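You operate a simulated robot arm through the tools that you are given. There is no shell and no other tool. Be economical: measure what you need, move in short steps, check, and stop when the job is done.

The job below is to be done with a simulated two-armed robot. You get a single attempt, and the scene is never put back.

TASK
Test relays one and two and tray each as the tester says.
Fine: relay in the pocket, press its key; GOOD to the good tray, BAD to the scrap tray. Set down upright: relay one, relay two.

The check looks at the end state, three seconds after you hand in, the way a careful person would. Anything else that was tipped, shoved, dropped, spilled or broken makes it a failure.

THE ROBOT
Two 7-joint arms with fingered hands on one trunk, on a base that drives. Base frame: it is fixed to the floor where the robot stands at the start and does not move with it; the origin is under the middle of the robot, x ahead of it, y to its left, z up. Units: mm, degrees, N and s.
The left shoulder is at the start at [84, 152, 1049], the right one opposite. With the tool pointing down near the work surface each hand reaches from about 460 to 840 mm from the robot's upright axis, wherever it stands, measured 20 degrees to its own side. Places, roughly: key of the relay tester [500, 300, 800]; long parts table one [1000, 1300, 400]; pocket of the relay tester [600, 300, 800]; relay three [750, 1250, 750]. Payload 3.8 kg a hand.
The TCP of each hand is the grasp point between the finger pads, 30 mm short of the fingertips. In the tool frame z runs along the fingers and y along their closing line. The gripper opens to 104 mm. The gripper's body begins 35 mm behind the TCP. The gripper is a hand of 5 fingers: y runs from the thumb to the fingers, the wrist lies at [-15, -104, -178] in the tool frame, and closing takes about 1.5 s.
Orientation is that of the tool frame in the base frame, as a unit quaternion [w, x, y, z]. With the fingers straight down and the wrist toward the robot, the tool's x, y and z point along [0, 1, 0], [1, 0, 0] and [0, 0, -1] of the base frame.

THE INTERFACE
- The arms move only by the tool arm_command. It takes "left_rows", "right_rows" or both (then of equal length, played together; a hand with none holds still); each is a list of rows, each a list of 7 numbers: the gripper command, from -1 (shut) to 1 (fully open), values between in proportion, then the shift along the base's x, y, z in mm, then the turn, a rotation vector about the base's x, y, z in rad. In form: [[jaw, tx, ty, tz, wx, wy, wz], ...]. A call has 1 to 8 rows; each row shifts and turns the commanded pose from where the row before left it. A row lasts 0.2 s, in which the tool goes at most 50 mm and 8.6 degrees; a call with a longer step from one row to the next is refused whole, and so is a gripper value outside its range. Where a pose cannot be reached the arm comes as near as it can. A force on the tool above 40 N (or 10 N above the force at the start of the call, whichever is more), or a blocked arm, ends the call early, and 0.2 s more pass. Each finger travels about 72 mm/s and halts on what it meets, pressing with about 21 N; the grip force reading is that of the motor and also rises with nothing between the fingers. The clock runs only during rows and for 0.2 s after the last one: add rows that do not move to give the fingers time. It gives the time, the measured TCP pose, the force on the tool (base axes), the opening and the grip force at its end, in the units of the frame above (readings bear some noise), with the torque about the TCP (base axes, N m) and any sound that the robot's microphone picked up.
- Cameras (640 x 400 px; columns grow to the right, rows downward): "scene" is now at [199.3, 56.2, 1220.8]; the picture's right is [0.56, -0.82, -0.15], its down [-0.36, -0.08, -0.93] and it looks along [0.75, 0.57, -0.34] (base axes); focal length 214 px, centre (320, 200). "left" rides on the left gripper at [-80, -78, -141] in its tool frame; the picture's right is [-0.78, -0.30, 0.56], its down [0.53, -0.78, 0.33] and it looks along [0.33, 0.56, 0.76] (tool axes); focal length 247 px, centre (320, 200). "right" rides on the right gripper at [80, -78, -141] in its tool frame; the picture's right is [-0.78, 0.30, -0.56], its down [-0.54, -0.78, 0.33] and it looks along [-0.33, 0.56, 0.76] (tool axes); focal length 247 px, centre (320, 200). There is no depth. A picture from a camera that has moved, and an enlarged one, comes with that camera's place and axes in the base frame and with its lens.
- capture(camera): a new picture of that camera. The clock stands still meanwhile.
- lift_body(by): slides the trunk up (or, below 0, down) by that many mm; the arms and the scene camera ride with it, the base frame stays. It gives what a move gives, with no picture.
- roll_base(legs): drives the robot by 1 to 6 legs, each [ahead, left, turn to the left] in mm, mm and degrees, along the robot's own axes; the way and the turn of a leg run together, so that a leg with both is an arc; at most 1500 mm and 180 degrees a leg. The arms and the cameras ride along, it lands a little off, and it stops where it bumps. It gives what a move gives.
- grasp_type(shape, hand): the hand has 5 fingers and takes this shape, open, in about a second: jaw (thumb against the fingers, like two jaws); tri (thumb and two fingers); tip (a fingertip pinch); poke (one finger out to press); point (the index stretched); flat (the hand flat); cup (the hand cupped); fist (a fist). The gripper value then closes the fingers along that shape, each until it touches; the sizes above hold for jaw. It gives what a move gives, with no picture.
- head_to(pan, tilt): turns the head with the scene camera to pan (to the left, within 80 degrees either way) and tilt (down, from -29 to 69), counted from straight ahead of the robot. It gives what a move gives.
- inspect(camera, box): a new picture of the part [left, top, right, bottom] of that camera's present view, enlarged. The clock stands still meanwhile.
- job_done(): hands the job in; it is judged then, once.

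Go step by step. Nothing tells you exact positions but the pictures and the camera data: compare them with the known pose of the tool, close in by small moves and look again before you grip or let go. The budget is 120 turns and 100 pictures, counting those below and the enlarged ones. Unless the task says otherwise, let go and move clear before handing in, and close with one line.

The tools are called after "Request:" as a command line: name --argument value ..., lists and objects as JSON in quotes. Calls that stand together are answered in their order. arm_command: Moves the arms, as the interface text tells. Its arguments: {"type":"object","properties":{"left_rows":{"type":"array","items":{"type":"array","items":{"type":"number"}}},"right_rows":{"type":"array","items":{"type":"array","items":{"type":"number"}}}},"required":[]} The other tools are called the same way: lift_body (by) slides the trunk up or down; grasp_type (shape, hand) gives the hand a shape; roll_base (legs) drives the base; head_to (pan, tilt) turns the head that bears the scene camera; capture (camera) takes a picture; inspect (camera, box) takes an enlarged picture of a part of a camera's view; job_done () hands the job in.

At the start:

```text
clock: 0.0
left_ee_pos: [382.9, 416.1, 1149.6]
left_ee_rot: [0.001, 0.707, 0.707, -0.001]
left_force: [0.3, -0.9, 0.3]
left_ft_torque: [0.02, 0.0, -0.05]
left_width: 103.7
left_gripper_force: 0.1
left_shape: jaw
right_ee_pos: [423.4, 78.4, 1159.6]
right_ee_rot: [-0.001, 0.707, 0.707, -0.001]
right_force: [0.4, -0.3, -0.6]
right_ft_torque: [-0.01, 0.04, 0.0]
right_width: 103.9
right_gripper_force: 0.1
right_shape: jaw
trunk travel left (down, up): [-139.0, 317.0]
robot x, y, heading: [3.5, 0.8, -0.1]
head pan, tilt: [35.3, 7.6]
```

scene: 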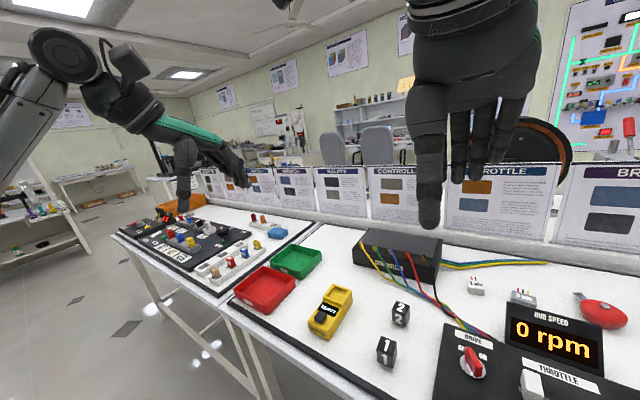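
right: 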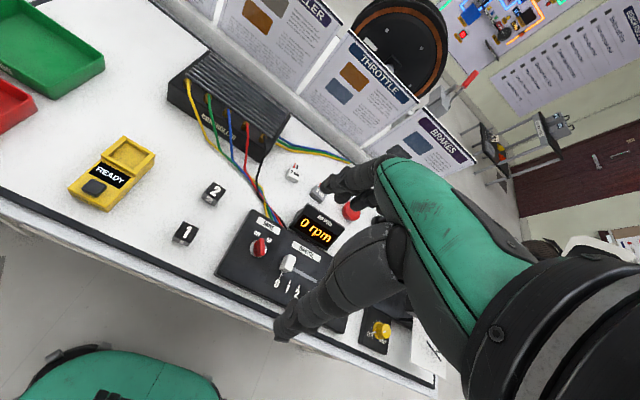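
left: 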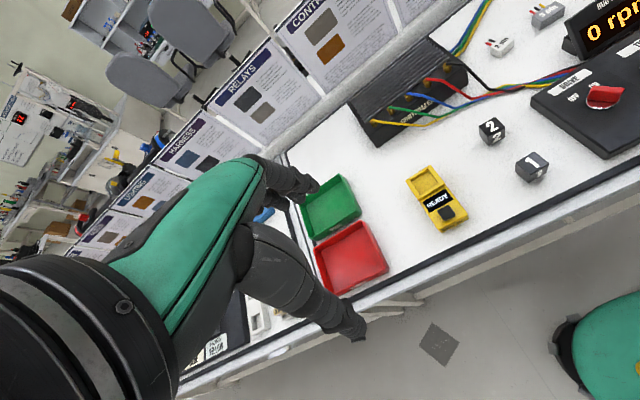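

I see the yellow tester near [550,300], relay 1 near [480,165], relay 2 near [577,165] and the red and green trays further left. I'll look closer before moving.

Request:
inspect --camera "scene" --box '[220, 230, 460, 380]'

Request:
inspect --camera "left" --box '[300, 80, 620, 280]'

Request:
inspect --camera "right" --box '[0, 40, 320, 240]'

```text
2.67 times, centred on (340, 305) of scene
camera zoom: at [199.3, 56.2, 1220.8], right [0.56, -0.82, -0.15], down [-0.36, -0.08, -0.93], along [0.75, 0.57, -0.34], focal length 572 px, centre (267, -80)
```

zoom: 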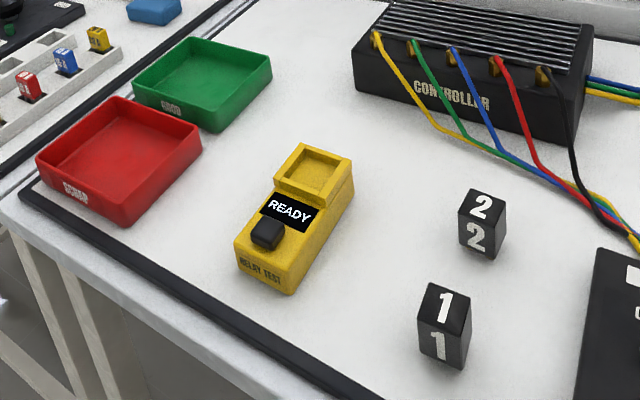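

```text
2.00 times, centred on (460, 180) of left
camera zoom: at [306.2, 337.2, 1291.2], right [-0.3, -0.78, -0.56], down [-0.78, 0.53, -0.33], along [0.56, 0.33, -0.76], focal length 494 px, centre (40, 240)
```

zoom: 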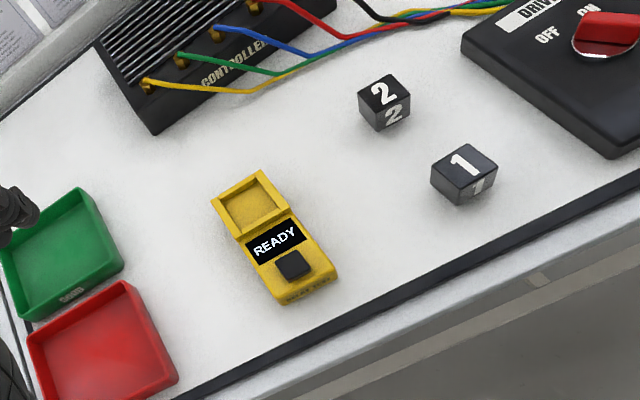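

```text
2.00 times, centred on (160, 140) of right
camera zoom: at [345.7, 158.5, 1300.0], right [0.3, -0.78, 0.56], down [-0.78, -0.54, -0.33], along [0.56, -0.33, -0.76], focal length 494 px, centre (640, 320)
```

zoom: 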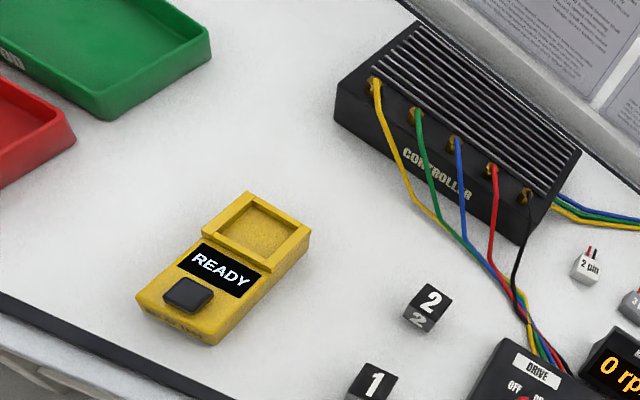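

Triangulating: relay 1's top is near (482,165,800) and relay 2's near (581,163,800). I'll move the right hand aside, bring the left above relay 1 and look again.

Request:
arm_command --right_rows '[[1, 0, -45, 0, 0, 0, 0], [1, 0, -45, 0, 0, 0, 0], [1, 0, -45, 0, 0, 0, 0], [1, 0, -45, 0, 0, 0, 0], [1, 0, 0, 0, 0, 0, 0], [1, 0, 0, 0, 0, 0, 0], [1, 0, 0, 0, 0, 0, 0], [1, 0, 0, 0, 0, 0, 0]]' --left_rows '[[1, 12, -30, -30, 0, 0, 0], [1, 12, -30, -30, 0, 0, 0], [1, 12, -30, -30, 0, 0, 0], [1, 12, -30, -30, 0, 0, 0], [1, 12, -30, -30, 0, 0, 0], [1, 12, -30, -30, 0, 0, 0], [1, 12, -30, -30, 0, 0, 0], [1, 12, -30, -30, 0, 0, 0]]'

Request:
capture --camera "left"

Request:
capture --camera "scene"

```text
clock: 1.8
left_ee_pos: [478.8, 175.1, 908.9]
left_ee_rot: [0.0, 0.707, 0.707, 0.0]
left_force: [-0.6, -0.1, 0.0]
left_ft_torque: [0.02, 0.03, 0.0]
left_width: 103.7
left_gripper_force: 0.1
left_shape: jaw
right_ee_pos: [424.8, -102.7, 1158.8]
right_ee_rot: [0.0, 0.708, 0.707, -0.001]
right_force: [-0.6, -0.6, -1.2]
right_ft_torque: [-0.01, 0.03, 0.02]
right_width: 103.8
right_gripper_force: 0.0
right_shape: jaw
trunk travel left (down, up): [-139.0, 317.0]
robot x, y, heading: [0.4, 0.9, -0.1]
head pan, tilt: [35.3, 7.6]
```

```text
93 pictures are left
camera left: at [402.0, 96.0, 1050.5], right [-0.3, -0.78, -0.56], down [-0.78, 0.53, -0.33], along [0.55, 0.33, -0.76], focal length 247 px, centre (320, 200)
```

left: 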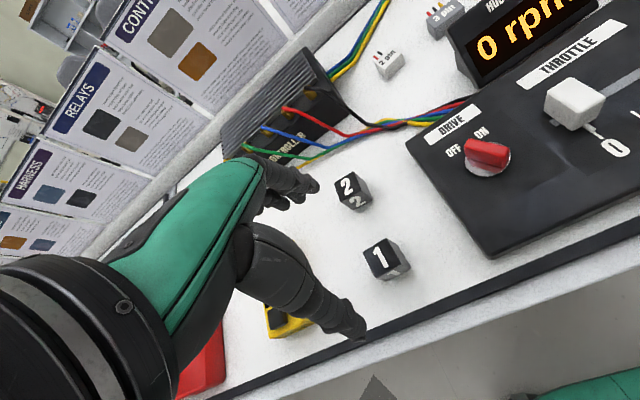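

```text
92 pictures are left
camera scene: at [200.3, 55.6, 1220.7], right [0.56, -0.82, -0.15], down [-0.36, -0.08, -0.93], along [0.75, 0.57, -0.34], focal length 214 px, centre (320, 200)
```

scene: 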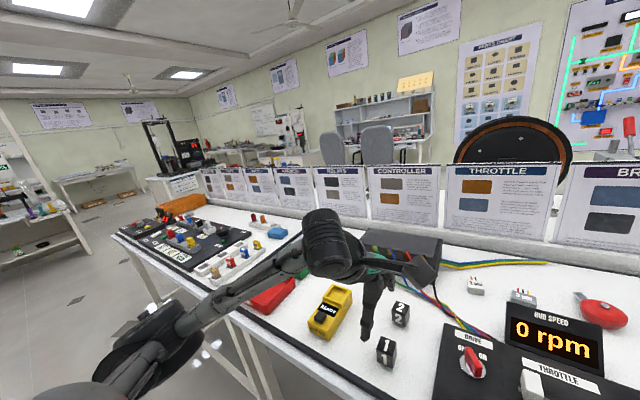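

The left hand is roughly above relay 1. I'll enlarge the view of the two relays to measure their size, orientation and the table height.

Request:
inspect --camera "left" --box '[300, 150, 460, 300]'

Request:
inspect --camera "scene" --box '[300, 270, 430, 380]'

```text
2.67 times, centred on (380, 225) of left
camera zoom: at [402.0, 96.0, 1050.5], right [-0.3, -0.78, -0.56], down [-0.78, 0.53, -0.33], along [0.55, 0.33, -0.76], focal length 659 px, centre (160, 133)
```

zoom: 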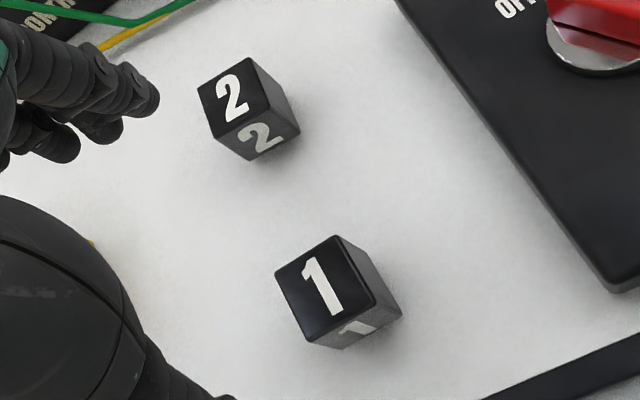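

```text
3.64 times, centred on (365, 325) of scene
camera zoom: at [200.3, 55.6, 1220.7], right [0.56, -0.82, -0.15], down [-0.36, -0.08, -0.93], along [0.75, 0.57, -0.34], focal length 780 px, centre (156, -254)
```

zoom: 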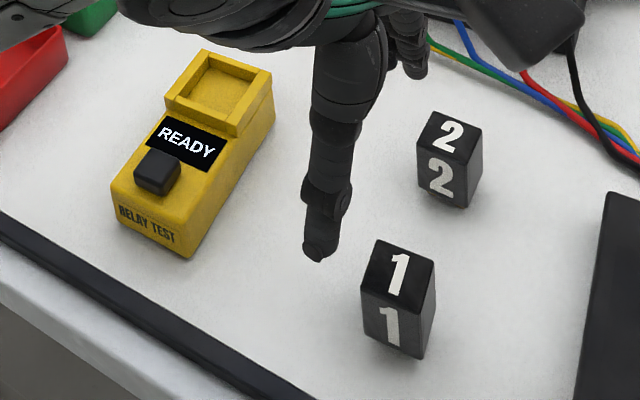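

Relay 1 is axis-aligned, about 30x30 mm, with its top centred near (480,163,800) and the table at about z=765. I'll descend part way and check the alignment.

Request:
arm_command --left_rows '[[0.5, 1, -12, 0, 0, 0, 0], [0.5, 0, 0, -30, 0, 0, 0], [0.5, 0, 0, -30, 0, 0, 0], [0.5, 0, 0, -10, 0, 0, 0]]'

Request:
capture --camera "left"

Request:
inspect --camera "scene" --box '[300, 270, 430, 380]'

```text
clock: 2.8
left_ee_pos: [480.6, 164.1, 838.7]
left_ee_rot: [0.001, 0.707, 0.707, 0.0]
left_force: [0.9, -0.3, -0.6]
left_ft_torque: [-0.02, 0.04, -0.04]
left_width: 78.3
left_gripper_force: 0.0
left_shape: jaw
right_ee_pos: [425.0, -101.9, 1159.5]
right_ee_rot: [-0.001, 0.707, 0.707, -0.001]
right_force: [0.1, 1.0, 0.7]
right_ft_torque: [0.03, -0.01, 0.01]
right_width: 103.4
right_gripper_force: 0.0
right_shape: jaw
trunk travel left (down, up): [-139.0, 317.0]
robot x, y, heading: [-2.1, -0.9, 0.1]
head pan, tilt: [35.3, 7.6]
```

```text
89 pictures are left
camera left: at [402.7, 84.4, 981.2], right [-0.3, -0.78, -0.56], down [-0.78, 0.53, -0.33], along [0.56, 0.33, -0.76], focal length 247 px, centre (320, 200)
```

left: 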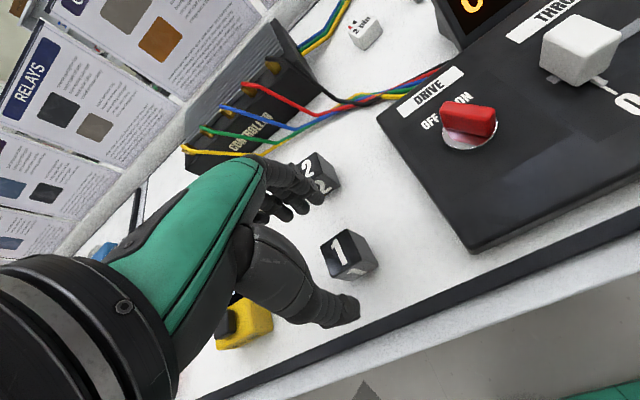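

```text
3.64 times, centred on (365, 325) of scene
camera zoom: at [199.5, 56.0, 1220.8], right [0.56, -0.82, -0.15], down [-0.36, -0.08, -0.93], along [0.75, 0.57, -0.34], focal length 780 px, centre (156, -254)
```

zoom: 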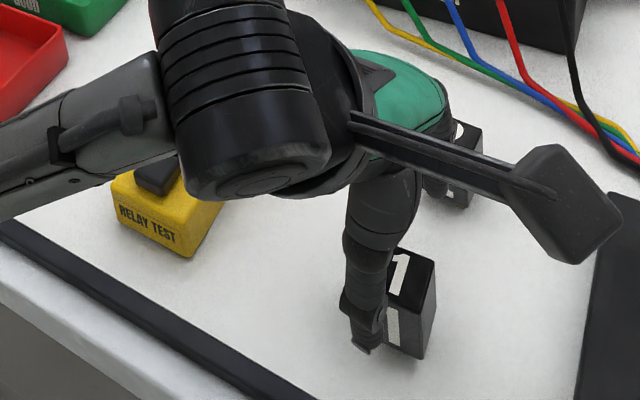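

The relay sits between thumb and fingers, with relay 2 clear of the fingers. I'll descend to TCP z≈812 and close.

Request:
arm_command --left_rows '[[0.5, 0, -0.5, -14, 0, 0, 0], [0.5, 0, 0, -13, 0, 0, 0], [0, 0, 0, 0, 0, 0, 0], [-0.3, 0, 0, 0, 0, 0, 0], [-1, 0, 0, 0, 0, 0, 0], [-1, 0, 0, 0, 0, 0, 0], [-1, 0, 0, 0, 0, 0, 0], [-1, 0, 0, 0, 0, 0, 0]]'

Request:
inspect --camera "left" --box '[220, 130, 440, 350]'

```text
clock: 4.6
left_ee_pos: [480.3, 163.6, 812.5]
left_ee_rot: [0.0, 0.707, 0.707, 0.0]
left_force: [-0.2, 0.1, 0.1]
left_ft_torque: [0.01, -0.02, 0.0]
left_width: 27.1
left_gripper_force: 20.6
left_shape: jaw
right_ee_pos: [423.6, -101.9, 1159.8]
right_ee_rot: [-0.001, 0.707, 0.707, 0.0]
right_force: [0.4, 0.2, -0.4]
right_ft_torque: [-0.02, -0.04, 0.01]
right_width: 103.5
right_gripper_force: 0.1
right_shape: jaw
trunk travel left (down, up): [-139.0, 317.0]
robot x, y, heading: [-1.1, -2.4, 0.2]
head pan, tilt: [35.3, 7.6]
```

```text
1.82 times, centred on (330, 240) of left
camera zoom: at [402.7, 84.4, 954.2], right [-0.3, -0.78, -0.56], down [-0.78, 0.53, -0.33], along [0.56, 0.33, -0.76], focal length 449 px, centre (302, 127)
```

zoom: 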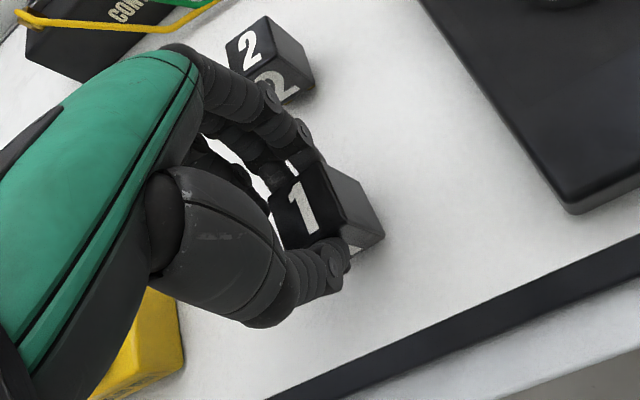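

Relay 1 is gripped (27 mm). The pocket centre triangulates to about (552,315.5) with the rim near z≈798; next I lift and carry it above the pocket.

Request:
arm_command --left_rows '[[-1, 0, 0, 35, 0, 0, 0], [-1, 0, 0, 40, 0, 0, 0], [-1, 18, 38, 0, 0, 0, 0], [-1, 18, 38, 0, 0, 0, 0], [-1, 18, 38, 0, 0, 0, 0], [-1, 18, 38, 0, 0, 0, 0], [-1, 0, 0, 0, 0, 0, 0]]'

Request:
capture --camera "left"

Request:
inspect --camera "scene" --box '[250, 220, 420, 350]'

```text
clock: 6.2
left_ee_pos: [554.2, 317.0, 889.1]
left_ee_rot: [0.0, 0.707, 0.707, 0.0]
left_force: [-0.6, -0.7, -0.5]
left_ft_torque: [-0.02, 0.01, -0.01]
left_width: 27.1
left_gripper_force: 20.5
left_shape: jaw
right_ee_pos: [423.8, -102.4, 1159.0]
right_ee_rot: [-0.001, 0.707, 0.707, 0.0]
right_force: [0.7, 0.0, 1.0]
right_ft_torque: [0.04, 0.02, 0.0]
right_width: 103.6
right_gripper_force: 0.1
right_shape: jaw
trunk travel left (down, up): [-139.0, 317.0]
robot x, y, heading: [0.3, -2.1, -0.2]
head pan, tilt: [35.3, 7.6]
```

```text
86 pictures are left
camera left: at [476.5, 236.9, 1030.9], right [-0.3, -0.78, -0.56], down [-0.78, 0.53, -0.33], along [0.56, 0.33, -0.76], focal length 247 px, centre (320, 200)
```

left: 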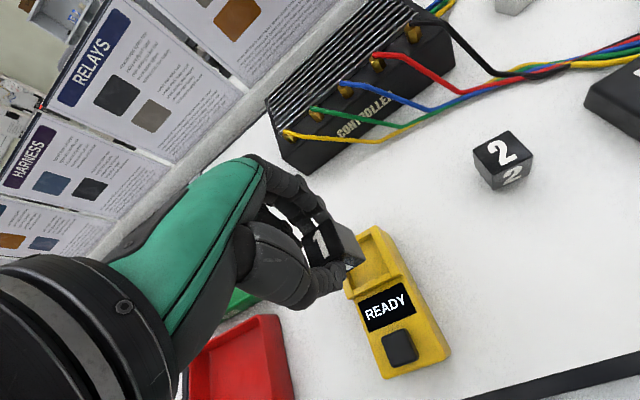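

```text
3.08 times, centred on (335, 285) of scene
camera zoom: at [199.3, 55.6, 1220.9], right [0.56, -0.82, -0.15], down [-0.36, -0.08, -0.93], along [0.75, 0.57, -0.34], focal length 660 px, centre (274, -62)
```

zoom: 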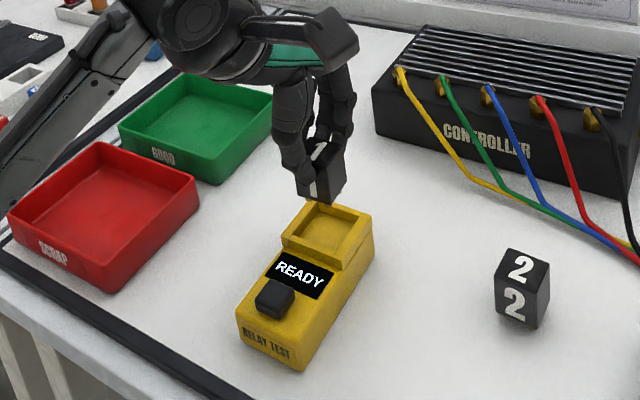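

Hand is at (554,317,889), over the pocket. I'll enlarge to refine the rim corners relative to the relay.

Request:
inspect --camera "left" --box '[280, 190, 440, 310]'

Request:
inspect --camera "scene" --box '[300, 250, 380, 320]'

```text
3.33 times, centred on (360, 250) of left
camera zoom: at [476.5, 236.9, 1030.9], right [-0.3, -0.78, -0.56], down [-0.78, 0.53, -0.33], along [0.56, 0.33, -0.76], focal length 823 px, centre (187, 33)
```

zoom: 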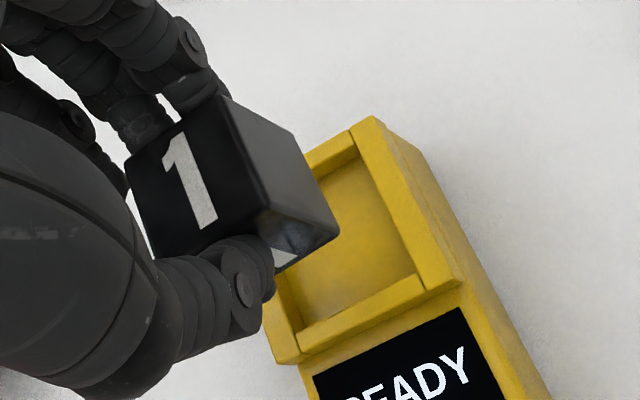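

```text
5.71 times, centred on (340, 285) of scene
camera zoom: at [199.3, 55.6, 1220.9], right [0.56, -0.82, -0.15], down [-0.36, -0.08, -0.93], along [0.75, 0.57, -0.34], focal length 1226 px, centre (206, -286)
```

zoom: 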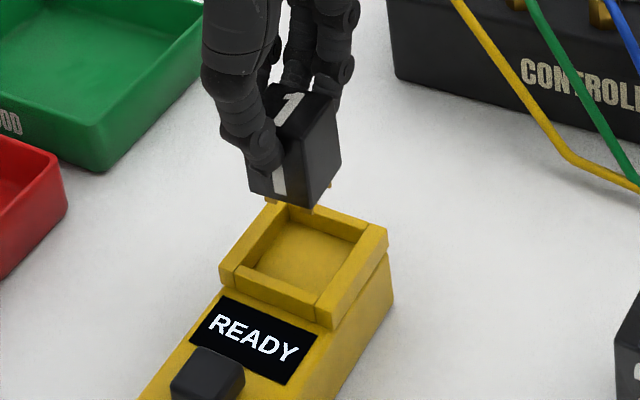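

The pocket (inner ≈40 mm) is centred near (554,317.5) and the relay near (554.5,315.7). I shift +1.5 mm in y, then lower gently in small steps.

Request:
arm_command --left_rows '[[-1, 0, 1.5, -15, 0, 0, 0], [-1, 0, 0, -15, 0, 0, 0], [-1, 0, 0, -8, 0, 0, 0], [-1, 0, 0, -4, 0, 0, 0], [-1, 0, 0, -3, 0, 0, 0], [-1, 0, 0, -2, 0, 0, 0]]'

Request:
inspect --camera "left" --box '[280, 190, 440, 310]'

Request:
inspect --camera "scene" --box '[300, 250, 380, 320]'

```text
clock: 7.6
left_ee_pos: [552.6, 316.9, 844.9]
left_ee_rot: [0.003, 0.706, 0.708, 0.003]
left_force: [-0.2, 1.2, 17.2]
left_ft_torque: [0.03, -0.06, 0.03]
left_width: 27.8
left_gripper_force: 21.1
left_shape: jaw
right_ee_pos: [421.6, -102.1, 1160.9]
right_ee_rot: [0.0, 0.707, 0.707, 0.002]
right_force: [-0.2, -1.0, 0.4]
right_ft_torque: [0.0, 0.01, 0.0]
right_width: 103.8
right_gripper_force: 0.1
right_shape: jaw
trunk travel left (down, up): [-139.0, 317.0]
robot x, y, heading: [5.3, 4.6, 0.0]
head pan, tilt: [35.3, 7.6]
```

```text
3.33 times, centred on (360, 250) of left
camera zoom: at [473.4, 237.8, 985.5], right [-0.29, -0.78, -0.56], down [-0.77, 0.53, -0.34], along [0.56, 0.33, -0.76], focal length 823 px, centre (187, 33)
```

zoom: 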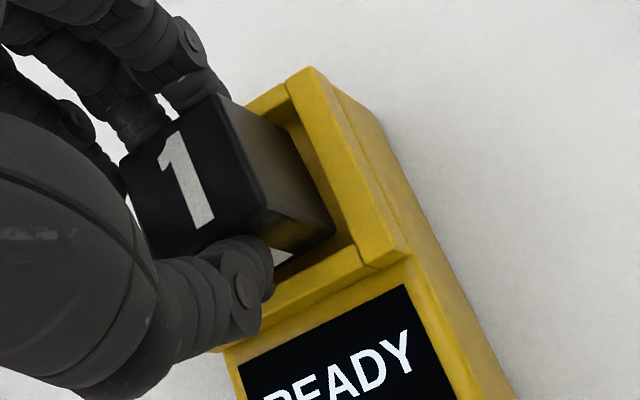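

```text
5.71 times, centred on (340, 285) of scene
camera zoom: at [197.1, 55.2, 1221.6], right [0.56, -0.82, -0.15], down [-0.36, -0.08, -0.93], along [0.75, 0.57, -0.34], focal length 1226 px, centre (206, -286)
```

zoom: 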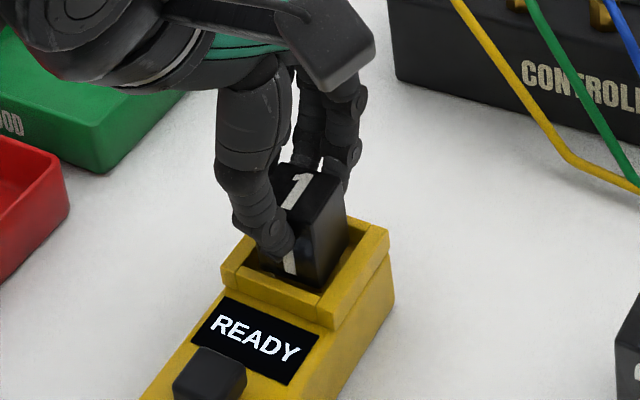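

Contact is centred (17 N, little torque), so the relay stands on the pocket floor. I'll ease off slightly and open, then look.

Request:
arm_command --left_rows '[[-1, 0, 0, 2, 0, 0, 0], [-0.3, 0, 0, 0, 0, 0, 0], [-0.1, 0, 0, 0, 0, 0, 0], [0.1, 0, 0, 0, 0, 0, 0], [0.1, 0, 0, 20, 0, 0, 0], [0.1, 0, 0, 40, 0, 0, 0], [0.1, 0, 0, 40, 0, 0, 0], [0.1, 0, 0, 0, 0, 0, 0]]'

Request:
inspect --camera "left" --box '[280, 150, 480, 310]'

Request:
inspect --camera "scene" --box '[300, 250, 380, 320]'

```text
clock: 9.4
left_ee_pos: [552.8, 317.7, 943.7]
left_ee_rot: [0.0, 0.707, 0.707, 0.0]
left_force: [0.2, -0.1, -0.4]
left_ft_torque: [-0.03, 0.0, 0.02]
left_width: 56.5
left_gripper_force: 0.0
left_shape: jaw
right_ee_pos: [423.4, -102.7, 1158.1]
right_ee_rot: [-0.001, 0.708, 0.707, 0.0]
right_force: [-0.2, 0.1, 0.6]
right_ft_torque: [0.02, -0.01, -0.01]
right_width: 103.4
right_gripper_force: 0.1
right_shape: jaw
trunk travel left (down, up): [-139.0, 317.0]
robot x, y, heading: [-0.1, -3.7, -0.1]
head pan, tilt: [35.3, 7.6]
```

```text
2.50 times, centred on (380, 230) of left
camera zoom: at [475.6, 237.6, 1086.0], right [-0.3, -0.78, -0.56], down [-0.78, 0.53, -0.33], along [0.56, 0.33, -0.76], focal length 617 px, centre (170, 125)
```

zoom: 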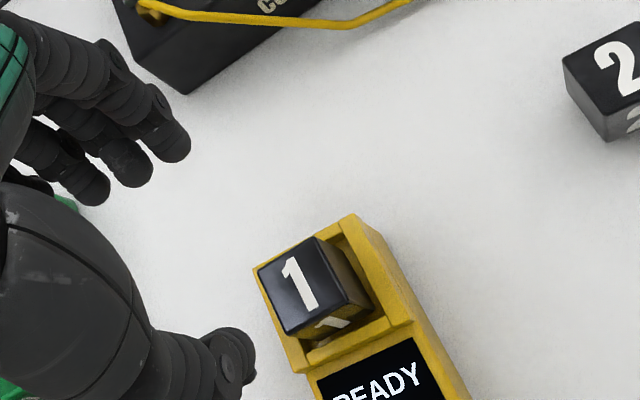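

```text
5.71 times, centred on (340, 285) of scene
camera zoom: at [199.5, 56.3, 1220.8], right [0.56, -0.82, -0.15], down [-0.36, -0.08, -0.93], along [0.75, 0.57, -0.34], focal length 1226 px, centre (206, -286)
```

zoom: 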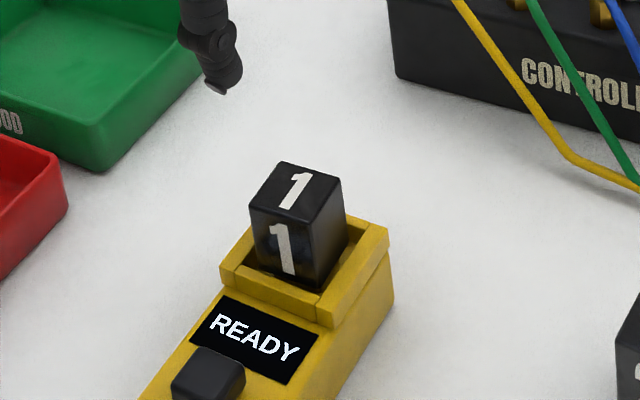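

Relay 1 stands upright in the pocket. The key is near (475,316,~805); I'll switch to poke shape and move above the key to see where the fingertip is.

Request:
grasp_type --shape "poke" --hand "left"

Request:
arm_command --left_rows '[[-1, -40, 0, 0, 0, 0, 0], [-1, -38, 0, 0, 0, 0, 0], [-1, 0, 0, 0, 0, 0, 0], [-1, 0, 0, 0, 0, 0, 0], [-1, 0, 0, 0, 0, 0, 0], [-1, 0, 0, 0, 0, 0, 0], [-1, 0, 0, 0, 0, 0, 0], [-1, 0, 0, 0, 0, 0, 0]]'

Request:
capture --camera "left"

Request:
inspect --camera "scene" --box '[250, 190, 410, 350]'

```text
clock: 10.3
left_ee_pos: [553.6, 316.9, 944.3]
left_ee_rot: [0.001, 0.707, 0.707, -0.001]
left_force: [0.5, 0.2, 0.2]
left_ft_torque: [0.01, 0.01, -0.03]
left_width: 0.0
left_gripper_force: 0.1
left_shape: poke
right_ee_pos: [423.6, -101.5, 1158.0]
right_ee_rot: [-0.001, 0.708, 0.707, -0.001]
right_force: [-0.6, 0.4, 0.1]
right_ft_torque: [0.0, 0.0, -0.01]
right_width: 103.8
right_gripper_force: 0.0
right_shape: jaw
trunk travel left (down, up): [-139.0, 317.0]
robot x, y, heading: [1.6, -0.8, -0.1]
head pan, tilt: [35.3, 7.6]
```

```text
clock: 12.1
left_ee_pos: [474.2, 318.2, 942.7]
left_ee_rot: [0.001, 0.707, 0.707, -0.001]
left_force: [0.1, -1.0, -0.1]
left_ft_torque: [0.01, -0.01, 0.02]
left_width: 0.1
left_gripper_force: 0.1
left_shape: poke
right_ee_pos: [424.1, -101.2, 1158.7]
right_ee_rot: [0.0, 0.707, 0.707, 0.0]
right_force: [0.7, -1.1, -0.4]
right_ft_torque: [-0.04, -0.01, -0.01]
right_width: 103.7
right_gripper_force: 0.0
right_shape: jaw
trunk travel left (down, up): [-139.0, 317.0]
robot x, y, heading: [0.3, 0.7, -0.2]
head pan, tilt: [35.3, 7.6]
```

```text
78 pictures are left
camera left: at [396.4, 238.0, 1085.2], right [-0.3, -0.78, -0.56], down [-0.78, 0.53, -0.33], along [0.56, 0.33, -0.76], focal length 247 px, centre (320, 200)
```

left: 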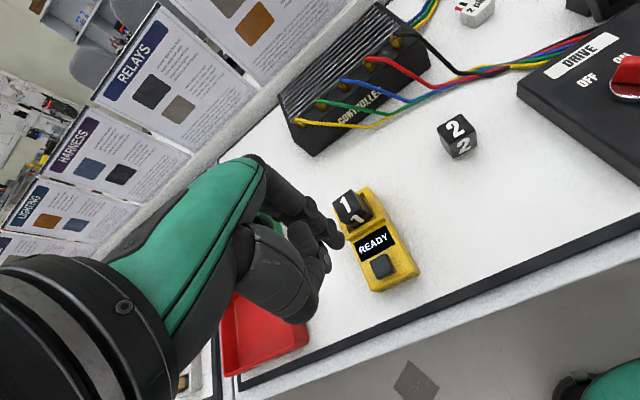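

```text
2.50 times, centred on (330, 270) of scene
camera zoom: at [199.4, 56.1, 1220.8], right [0.56, -0.82, -0.15], down [-0.36, -0.08, -0.93], along [0.75, 0.57, -0.34], focal length 536 px, centre (295, 25)
```

zoom: 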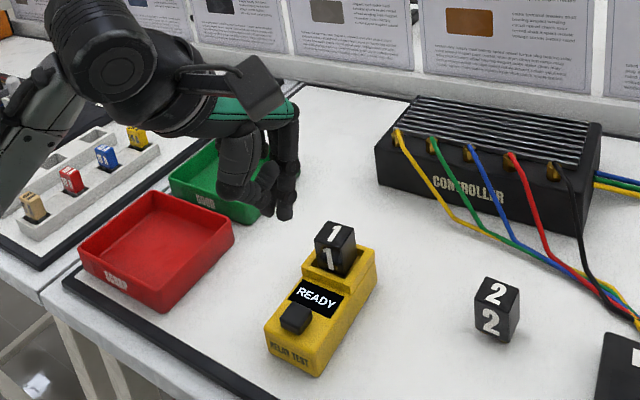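

The poke fingertip is about 30 mm below the TCP, roughly over the key. I'll lower part way and check.

Request:
arm_command --left_rows '[[-1, 1, -1, -30, 0, 0, 0], [-1, 0, 0, -30, 0, 0, 0], [-1, 0, 0, -20, 0, 0, 0], [-1, 0, 0, 0, 0, 0, 0]]'

Request:
inspect --camera "left" --box '[260, 160, 420, 320]'

Request:
inspect --camera "scene" --box '[280, 240, 380, 340]'

```text
clock: 13.1
left_ee_pos: [475.5, 316.8, 863.1]
left_ee_rot: [0.001, 0.707, 0.707, 0.0]
left_force: [0.5, 0.6, 0.8]
left_ft_torque: [0.01, 0.01, 0.01]
left_width: 0.1
left_gripper_force: 0.2
left_shape: poke
right_ee_pos: [423.3, -101.2, 1159.7]
right_ee_rot: [0.0, 0.707, 0.707, -0.001]
right_force: [-0.3, 0.2, -0.9]
right_ft_torque: [0.02, -0.03, 0.0]
right_width: 103.8
right_gripper_force: 0.0
right_shape: jaw
trunk travel left (down, up): [-139.0, 317.0]
robot x, y, heading: [2.3, -0.0, -0.3]
head pan, tilt: [35.3, 7.6]
```

```text
2.50 times, centred on (340, 240) of left
camera zoom: at [397.9, 236.9, 1004.6], right [-0.3, -0.78, -0.56], down [-0.78, 0.53, -0.33], along [0.56, 0.33, -0.76], focal length 617 px, centre (270, 100)
```

zoom: 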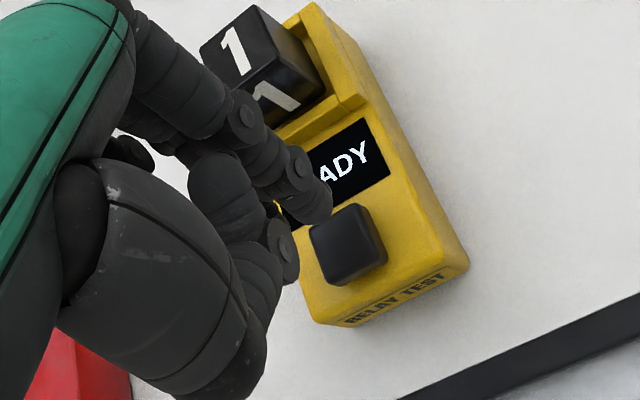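

```text
4.00 times, centred on (330, 290) of scene
camera zoom: at [199.4, 56.0, 1220.9], right [0.56, -0.82, -0.15], down [-0.36, -0.08, -0.93], along [0.75, 0.57, -0.34], focal length 858 px, centre (280, -160)
```

zoom: 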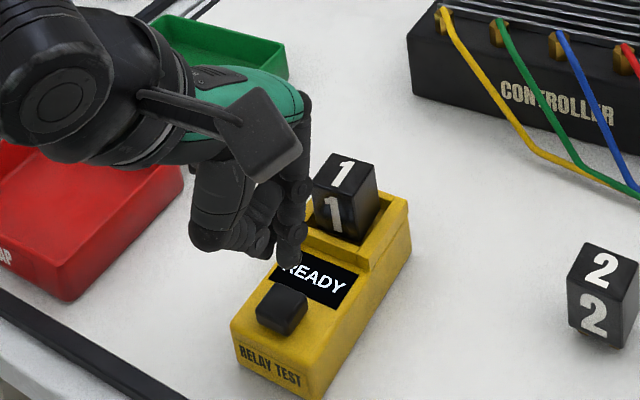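

The fingertip is about (478,309,833) versus key centre (475,316,805). I'll shift (-3,+6) and press down in small steps.

Request:
arm_command --left_rows '[[-1, -3, 6, -12, 0, 0, 0], [-1, 0, 0, -8, 0, 0, 0], [-1, 0, 0, -3, 0, 0, 0], [-1, 0, 0, -2, 0, 0, 0], [-1, 0, 0, -2, 0, 0, 0], [-1, 0, 0, 0, 0, 0, 0]]'

Request:
inspect --camera "left" --box '[260, 160, 420, 320]'

Request:
inspect --camera "scene" --box '[280, 240, 380, 340]'

```text
clock: 14.5
left_ee_pos: [472.2, 322.7, 835.5]
left_ee_rot: [0.001, 0.707, 0.707, -0.001]
left_force: [0.3, 0.1, 0.0]
left_ft_torque: [0.0, 0.03, 0.0]
left_width: 0.0
left_gripper_force: 0.1
left_shape: poke
right_ee_pos: [425.1, -101.9, 1159.2]
right_ee_rot: [0.0, 0.707, 0.707, -0.001]
right_force: [-0.1, 1.1, 0.3]
right_ft_torque: [0.01, 0.02, 0.0]
right_width: 103.7
right_gripper_force: 0.0
right_shape: jaw
trunk travel left (down, up): [-139.0, 317.0]
robot x, y, heading: [0.1, 1.0, 0.0]
head pan, tilt: [35.3, 7.6]
```

```text
2.50 times, centred on (340, 240) of left
camera zoom: at [395.2, 243.2, 977.2], right [-0.3, -0.78, -0.56], down [-0.78, 0.53, -0.33], along [0.56, 0.33, -0.76], focal length 617 px, centre (270, 100)
```

zoom: 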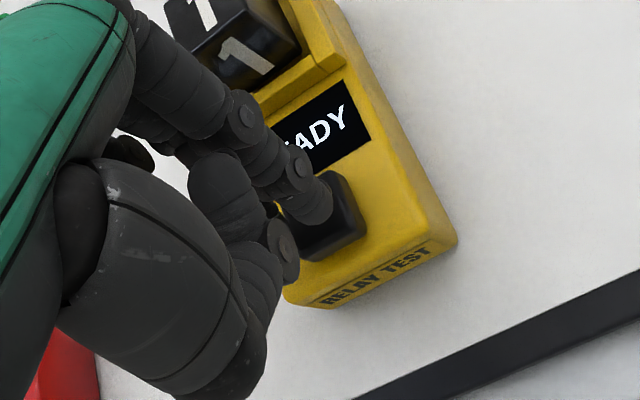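

```text
4.00 times, centred on (330, 290) of scene
camera zoom: at [199.4, 56.1, 1220.9], right [0.56, -0.82, -0.15], down [-0.36, -0.08, -0.93], along [0.75, 0.57, -0.34], focal length 858 px, centre (280, -160)
```

zoom: 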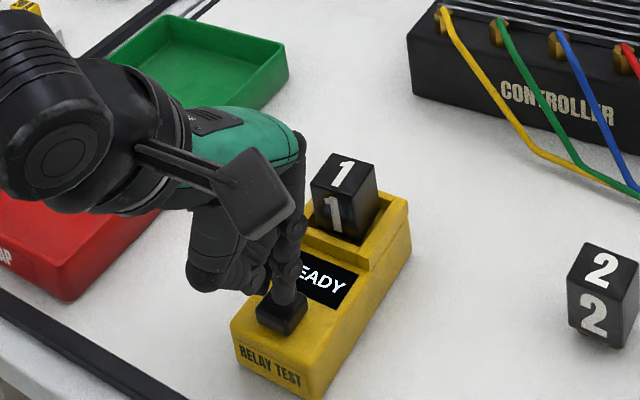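

The fingertip is just above the key. I press further in 1–2 mm steps.

Request:
arm_command --left_rows '[[-1, 0, 0, -2, 0, 0, 0], [-1, 0, 0, -2, 0, 0, 0], [-1, 0, 0, -2, 0, 0, 0], [-1, 0, 0, -2, 0, 0, 0], [-1, 0, 0, 0, 0, 0, 0]]'

Request:
inspect --camera "left" --box '[260, 160, 420, 320]'

```text
clock: 15.7
left_ee_pos: [473.1, 323.3, 828.6]
left_ee_rot: [0.0, 0.707, 0.708, 0.0]
left_force: [1.6, -0.1, 2.2]
left_ft_torque: [0.01, 0.0, -0.02]
left_width: 0.1
left_gripper_force: 0.0
left_shape: poke
right_ee_pos: [424.6, -101.2, 1158.7]
right_ee_rot: [0.0, 0.707, 0.707, -0.001]
right_force: [-0.2, 0.1, -0.2]
right_ft_torque: [0.02, 0.0, 0.01]
right_width: 103.7
right_gripper_force: 0.0
right_shape: jaw
trunk travel left (down, up): [-139.0, 317.0]
robot x, y, heading: [-1.9, 4.9, 0.1]
head pan, tilt: [35.3, 7.6]
heard: click
```

```text
2.50 times, centred on (340, 240) of left
camera zoom: at [395.1, 243.1, 969.1], right [-0.3, -0.78, -0.56], down [-0.78, 0.53, -0.33], along [0.56, 0.33, -0.76], focal length 617 px, centre (270, 100)
```

zoom: 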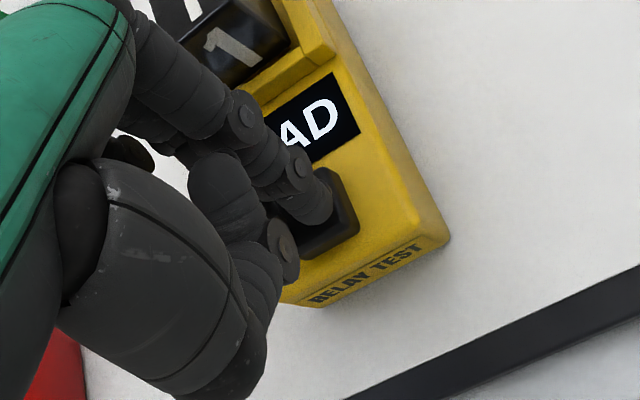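

The key clicked and the screen seems to read "BAD". I'll raise the hand and read the screen fully.

Request:
arm_command --left_rows '[[-1, 0, 0, 20, 0, 0, 0], [-1, 0, 0, 40, 0, 0, 0], [-1, 0, 0, 40, 0, 0, 0], [-1, 0, 0, 0, 0, 0, 0]]'

Request:
inspect --camera "scene" --box '[280, 240, 380, 340]'

Request:
inspect --camera "left" --box '[300, 160, 460, 320]'

```text
clock: 16.7
left_ee_pos: [472.5, 321.6, 925.7]
left_ee_rot: [0.0, 0.707, 0.707, -0.001]
left_force: [-0.2, 1.0, 1.0]
left_ft_torque: [-0.02, 0.03, -0.02]
left_width: 0.0
left_gripper_force: 0.0
left_shape: poke
right_ee_pos: [424.3, -101.0, 1159.2]
right_ee_rot: [-0.001, 0.707, 0.707, -0.001]
right_force: [-0.6, 0.4, 0.2]
right_ft_torque: [0.02, -0.03, -0.04]
right_width: 103.8
right_gripper_force: 0.1
right_shape: jaw
trunk travel left (down, up): [-139.0, 317.0]
robot x, y, heading: [0.4, -2.0, -0.0]
head pan, tilt: [35.3, 7.6]
```

```text
4.00 times, centred on (330, 290) of scene
camera zoom: at [199.4, 56.2, 1220.8], right [0.56, -0.82, -0.15], down [-0.36, -0.08, -0.93], along [0.75, 0.57, -0.34], focal length 858 px, centre (280, -160)
```

zoom: 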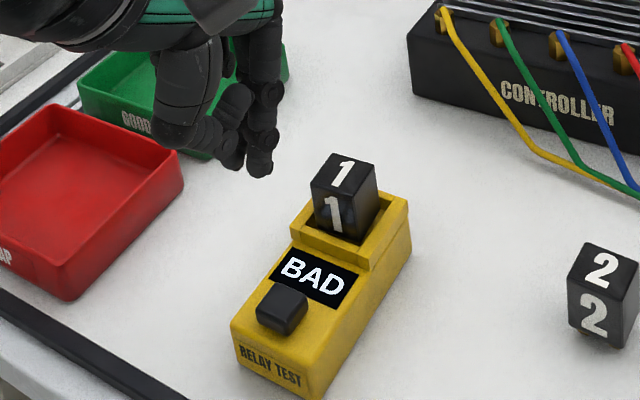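

```text
2.50 times, centred on (380, 240) of left
camera zoom: at [395.0, 242.8, 1068.8], right [-0.3, -0.78, -0.56], down [-0.78, 0.53, -0.33], along [0.56, 0.33, -0.76], focal length 617 px, centre (170, 100)
```

zoom: 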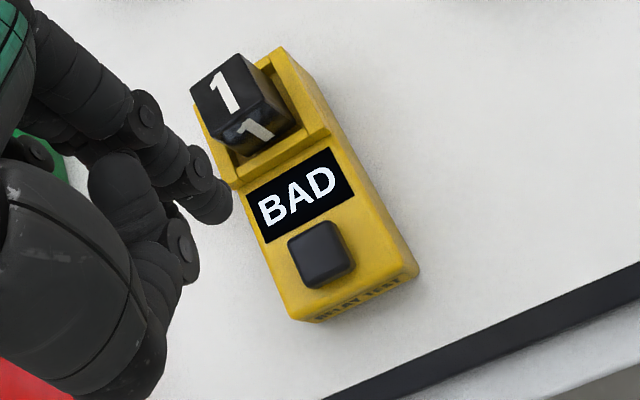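

Relay 1 is BAD, so it goes to the red scrap tray. I'll return to jaw shape and move above the pocket.

Request:
grasp_type --shape "jaw" --hand "left"

Request:
arm_command --left_rows '[[0.3, 40, -2, 10, 0, 0, 0], [0.3, 40.5, -2, 0, 0, 0, 0], [0.3, 0, 0, -20, 0, 0, 0], [0.3, 0, 0, -20, 0, 0, 0], [0.3, 0, 0, 0, 0, 0, 0]]'

Request:
inspect --camera "left" --box '[260, 160, 420, 320]'

Request:
inspect --camera "scene" --box '[280, 240, 380, 340]'

```text
clock: 17.6
left_ee_pos: [472.8, 321.7, 926.9]
left_ee_rot: [0.001, 0.707, 0.707, 0.0]
left_force: [-0.1, -0.1, -0.2]
left_ft_torque: [0.01, -0.02, 0.0]
left_width: 104.0
left_gripper_force: 0.0
left_shape: jaw
right_ee_pos: [423.6, -102.3, 1157.9]
right_ee_rot: [-0.001, 0.707, 0.708, 0.0]
right_force: [1.1, 0.3, 0.2]
right_ft_torque: [0.03, -0.01, -0.01]
right_width: 103.6
right_gripper_force: 0.1
right_shape: jaw
trunk travel left (down, up): [-139.0, 317.0]
robot x, y, heading: [-1.0, -3.1, -0.2]
head pan, tilt: [35.3, 7.6]
```

```text
clock: 18.8
left_ee_pos: [551.6, 318.3, 895.9]
left_ee_rot: [0.0, 0.707, 0.707, 0.0]
left_force: [0.3, 0.3, 0.8]
left_ft_torque: [0.0, 0.03, 0.01]
left_width: 68.1
left_gripper_force: 0.1
left_shape: jaw
right_ee_pos: [422.1, -102.0, 1159.3]
right_ee_rot: [0.0, 0.707, 0.707, -0.001]
right_force: [-0.2, 0.2, -0.6]
right_ft_torque: [-0.01, 0.0, -0.02]
right_width: 103.6
right_gripper_force: 0.1
right_shape: jaw
trunk travel left (down, up): [-139.0, 317.0]
robot x, y, heading: [0.7, 2.9, -0.2]
head pan, tilt: [35.3, 7.6]
```

```text
2.50 times, centred on (340, 240) of left
camera zoom: at [475.2, 238.8, 1038.8], right [-0.3, -0.78, -0.56], down [-0.78, 0.53, -0.33], along [0.56, 0.33, -0.76], focal length 617 px, centre (270, 100)
```

zoom: 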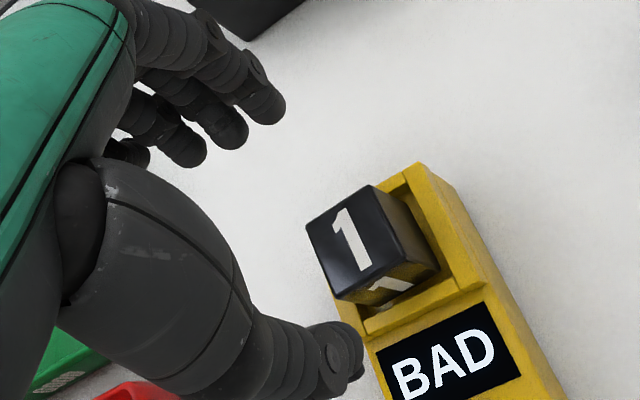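

```text
4.00 times, centred on (330, 290) of scene
camera zoom: at [199.4, 56.0, 1220.9], right [0.56, -0.82, -0.15], down [-0.36, -0.08, -0.93], along [0.75, 0.57, -0.34], focal length 858 px, centre (280, -160)
```

zoom: 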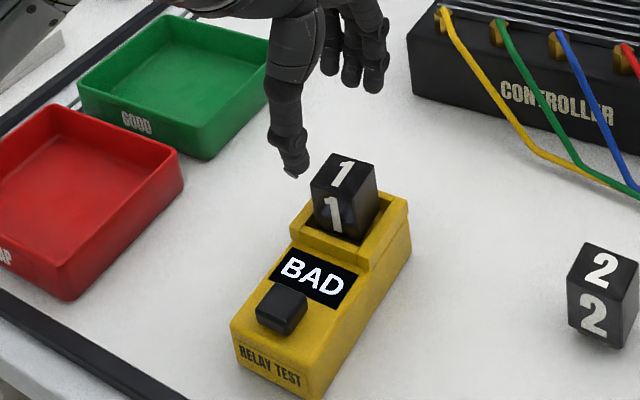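

Relay 1 is centred under the open fingers at about (551.5,316.7). I descend 50 mm, close and lift.

Request:
arm_command --left_rows '[[0.3, 0, -1.5, -25, 0, 0, 0], [0.3, 0, 0, -25, 0, 0, 0], [-1, 0, 0, 0, 0, 0, 0], [-1, 0, 0, 0, 0, 0, 0], [-1, 0, 0, 0, 0, 0, 0], [-1, 0, 0, 0, 0, 0, 0], [-1, 0, 0, 0, 0, 0, 0]]'

Request:
arm_command --left_rows '[[-1, 0, 0, 15, 0, 0, 0], [-1, 0, 0, 30, 0, 0, 0], [-1, 0, 0, 35, 0, 0, 0], [-1, 0, 0, 0, 0, 0, 0]]'

Request:
capture --camera "scene"

Request:
capture --camera "left"

```text
clock: 20.4
left_ee_pos: [553.2, 316.8, 846.2]
left_ee_rot: [0.0, 0.707, 0.707, -0.001]
left_force: [0.8, 0.5, -0.8]
left_ft_torque: [0.02, -0.02, 0.0]
left_width: 27.8
left_gripper_force: 20.9
left_shape: jaw
right_ee_pos: [424.9, -101.9, 1158.8]
right_ee_rot: [0.0, 0.707, 0.707, -0.001]
right_force: [0.0, 0.2, -0.7]
right_ft_torque: [0.02, 0.01, -0.03]
right_width: 103.6
right_gripper_force: 0.0
right_shape: jaw
trunk travel left (down, up): [-139.0, 317.0]
robot x, y, heading: [-1.4, -0.2, -0.2]
head pan, tilt: [35.3, 7.6]
```

```text
clock: 21.4
left_ee_pos: [552.7, 318.8, 927.5]
left_ee_rot: [0.0, 0.707, 0.707, 0.0]
left_force: [-0.8, 0.3, -1.1]
left_ft_torque: [-0.02, 0.01, -0.02]
left_width: 27.1
left_gripper_force: 20.4
left_shape: jaw
right_ee_pos: [423.3, -101.6, 1158.9]
right_ee_rot: [-0.002, 0.707, 0.707, -0.001]
right_force: [-0.2, -0.3, -1.2]
right_ft_torque: [0.01, 0.0, -0.01]
right_width: 103.5
right_gripper_force: 0.1
right_shape: jaw
trunk travel left (down, up): [-139.0, 317.0]
robot x, y, heading: [3.1, 1.3, 0.4]
head pan, tilt: [35.3, 7.6]
```

```text
67 pictures are left
camera scene: at [199.6, 56.3, 1220.8], right [0.56, -0.82, -0.15], down [-0.36, -0.08, -0.93], along [0.75, 0.57, -0.34], focal length 214 px, centre (320, 200)
```

scene: 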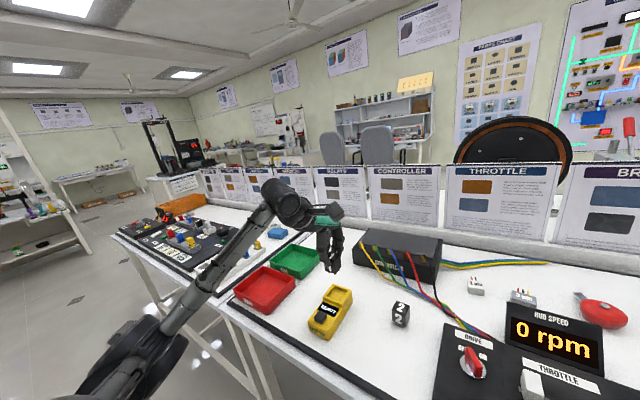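

```text
66 pictures are left
camera left: at [475.1, 238.1, 1069.8], right [-0.3, -0.78, -0.56], down [-0.78, 0.53, -0.33], along [0.56, 0.33, -0.76], focal length 247 px, centre (320, 200)
```

left: 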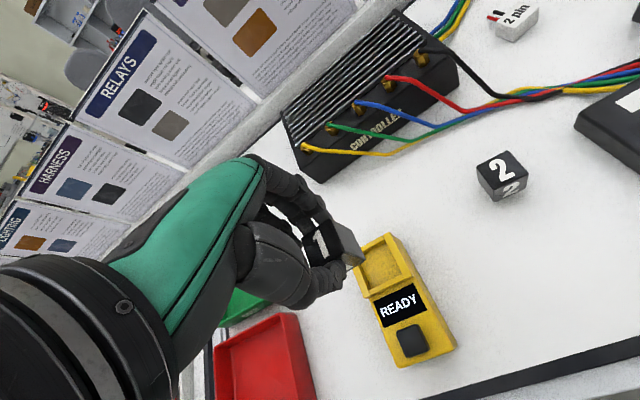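

Relay 1 is held and the tester reset to READY. I need a good fix on the trays, so I enlarge both views.

Request:
inspect --camera "scene" --box '[220, 230, 340, 330]'

Request:
inspect --camera "left" --box '[190, 260, 350, 400]'

```text
4.00 times, centred on (280, 280) of scene
camera zoom: at [199.6, 56.3, 1220.8], right [0.56, -0.82, -0.15], down [-0.36, -0.08, -0.93], along [0.75, 0.57, -0.34], focal length 858 px, centre (480, -120)
```

zoom: 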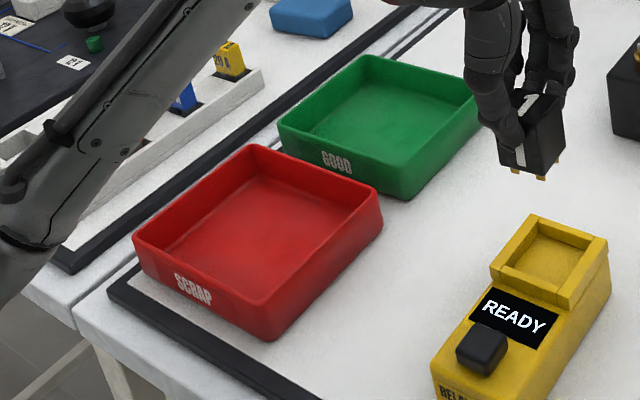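

```text
2.86 times, centred on (270, 330) of left
camera zoom: at [475.1, 238.1, 1069.8], right [-0.3, -0.78, -0.56], down [-0.78, 0.53, -0.33], along [0.56, 0.33, -0.76], focal length 706 px, centre (463, -171)
```

zoom: 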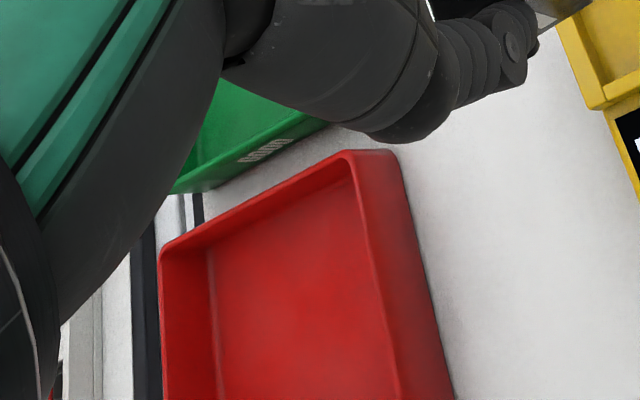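

Red tray rim spans about x 438–560, y 471–617 with its centre at (499,544); the green tray centre is about (650,543). I'll carry relay 1 above the red tray centre.

Request:
arm_command --left_rows '[[-1, -10.5, 44, 0, 0, 0, 0], [-1, -10.5, 44, 0, 0, 0, 0], [-1, -10.5, 44, 0, 0, 0, 0], [-1, -10.5, 44, 0, 0, 0, 0], [-1, -10.5, 44, 0, 0, 0, 0], [-1, 0, 0, -25, 0, 0, 0], [-1, 0, 0, 0, 0, 0, 0]]'

Request:
inspect --camera "scene" --box '[200, 200, 360, 330]'

Request:
capture --camera "left"

```text
clock: 23.0
left_ee_pos: [499.9, 538.2, 901.6]
left_ee_rot: [0.0, 0.707, 0.707, 0.0]
left_force: [-0.2, 0.7, -0.7]
left_ft_torque: [0.03, 0.05, -0.03]
left_width: 27.2
left_gripper_force: 21.0
left_shape: jaw
right_ee_pos: [424.0, -101.2, 1159.2]
right_ee_rot: [0.0, 0.707, 0.707, 0.0]
right_force: [0.1, -0.5, 0.3]
right_ft_torque: [0.0, 0.0, -0.04]
right_width: 103.6
right_gripper_force: 0.1
right_shape: jaw
trunk travel left (down, up): [-139.0, 317.0]
robot x, y, heading: [1.6, -0.9, 0.1]
head pan, tilt: [35.3, 7.6]
```

```text
3.08 times, centred on (280, 265) of scene
camera zoom: at [199.2, 56.2, 1220.9], right [0.56, -0.82, -0.15], down [-0.36, -0.08, -0.93], along [0.75, 0.57, -0.34], focal length 660 px, centre (443, 0)
```

zoom: 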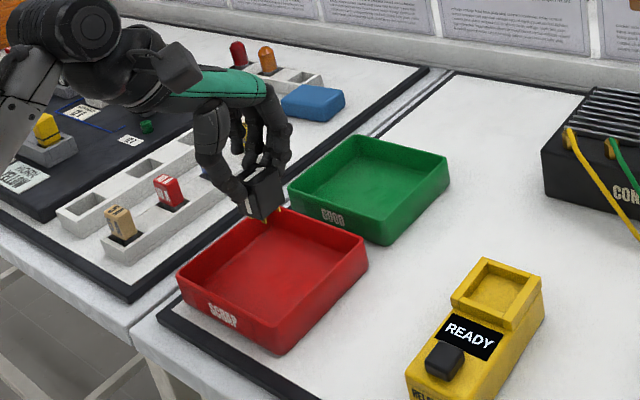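

```text
62 pictures are left
camera left: at [422.8, 458.4, 1043.6], right [-0.3, -0.78, -0.56], down [-0.78, 0.53, -0.33], along [0.56, 0.33, -0.76], focal length 247 px, centre (320, 200)
```

left: 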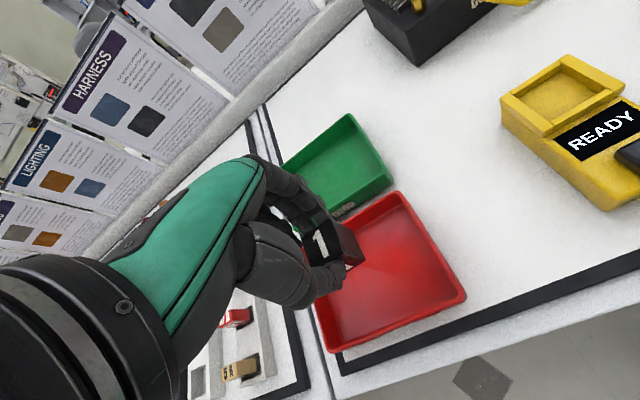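

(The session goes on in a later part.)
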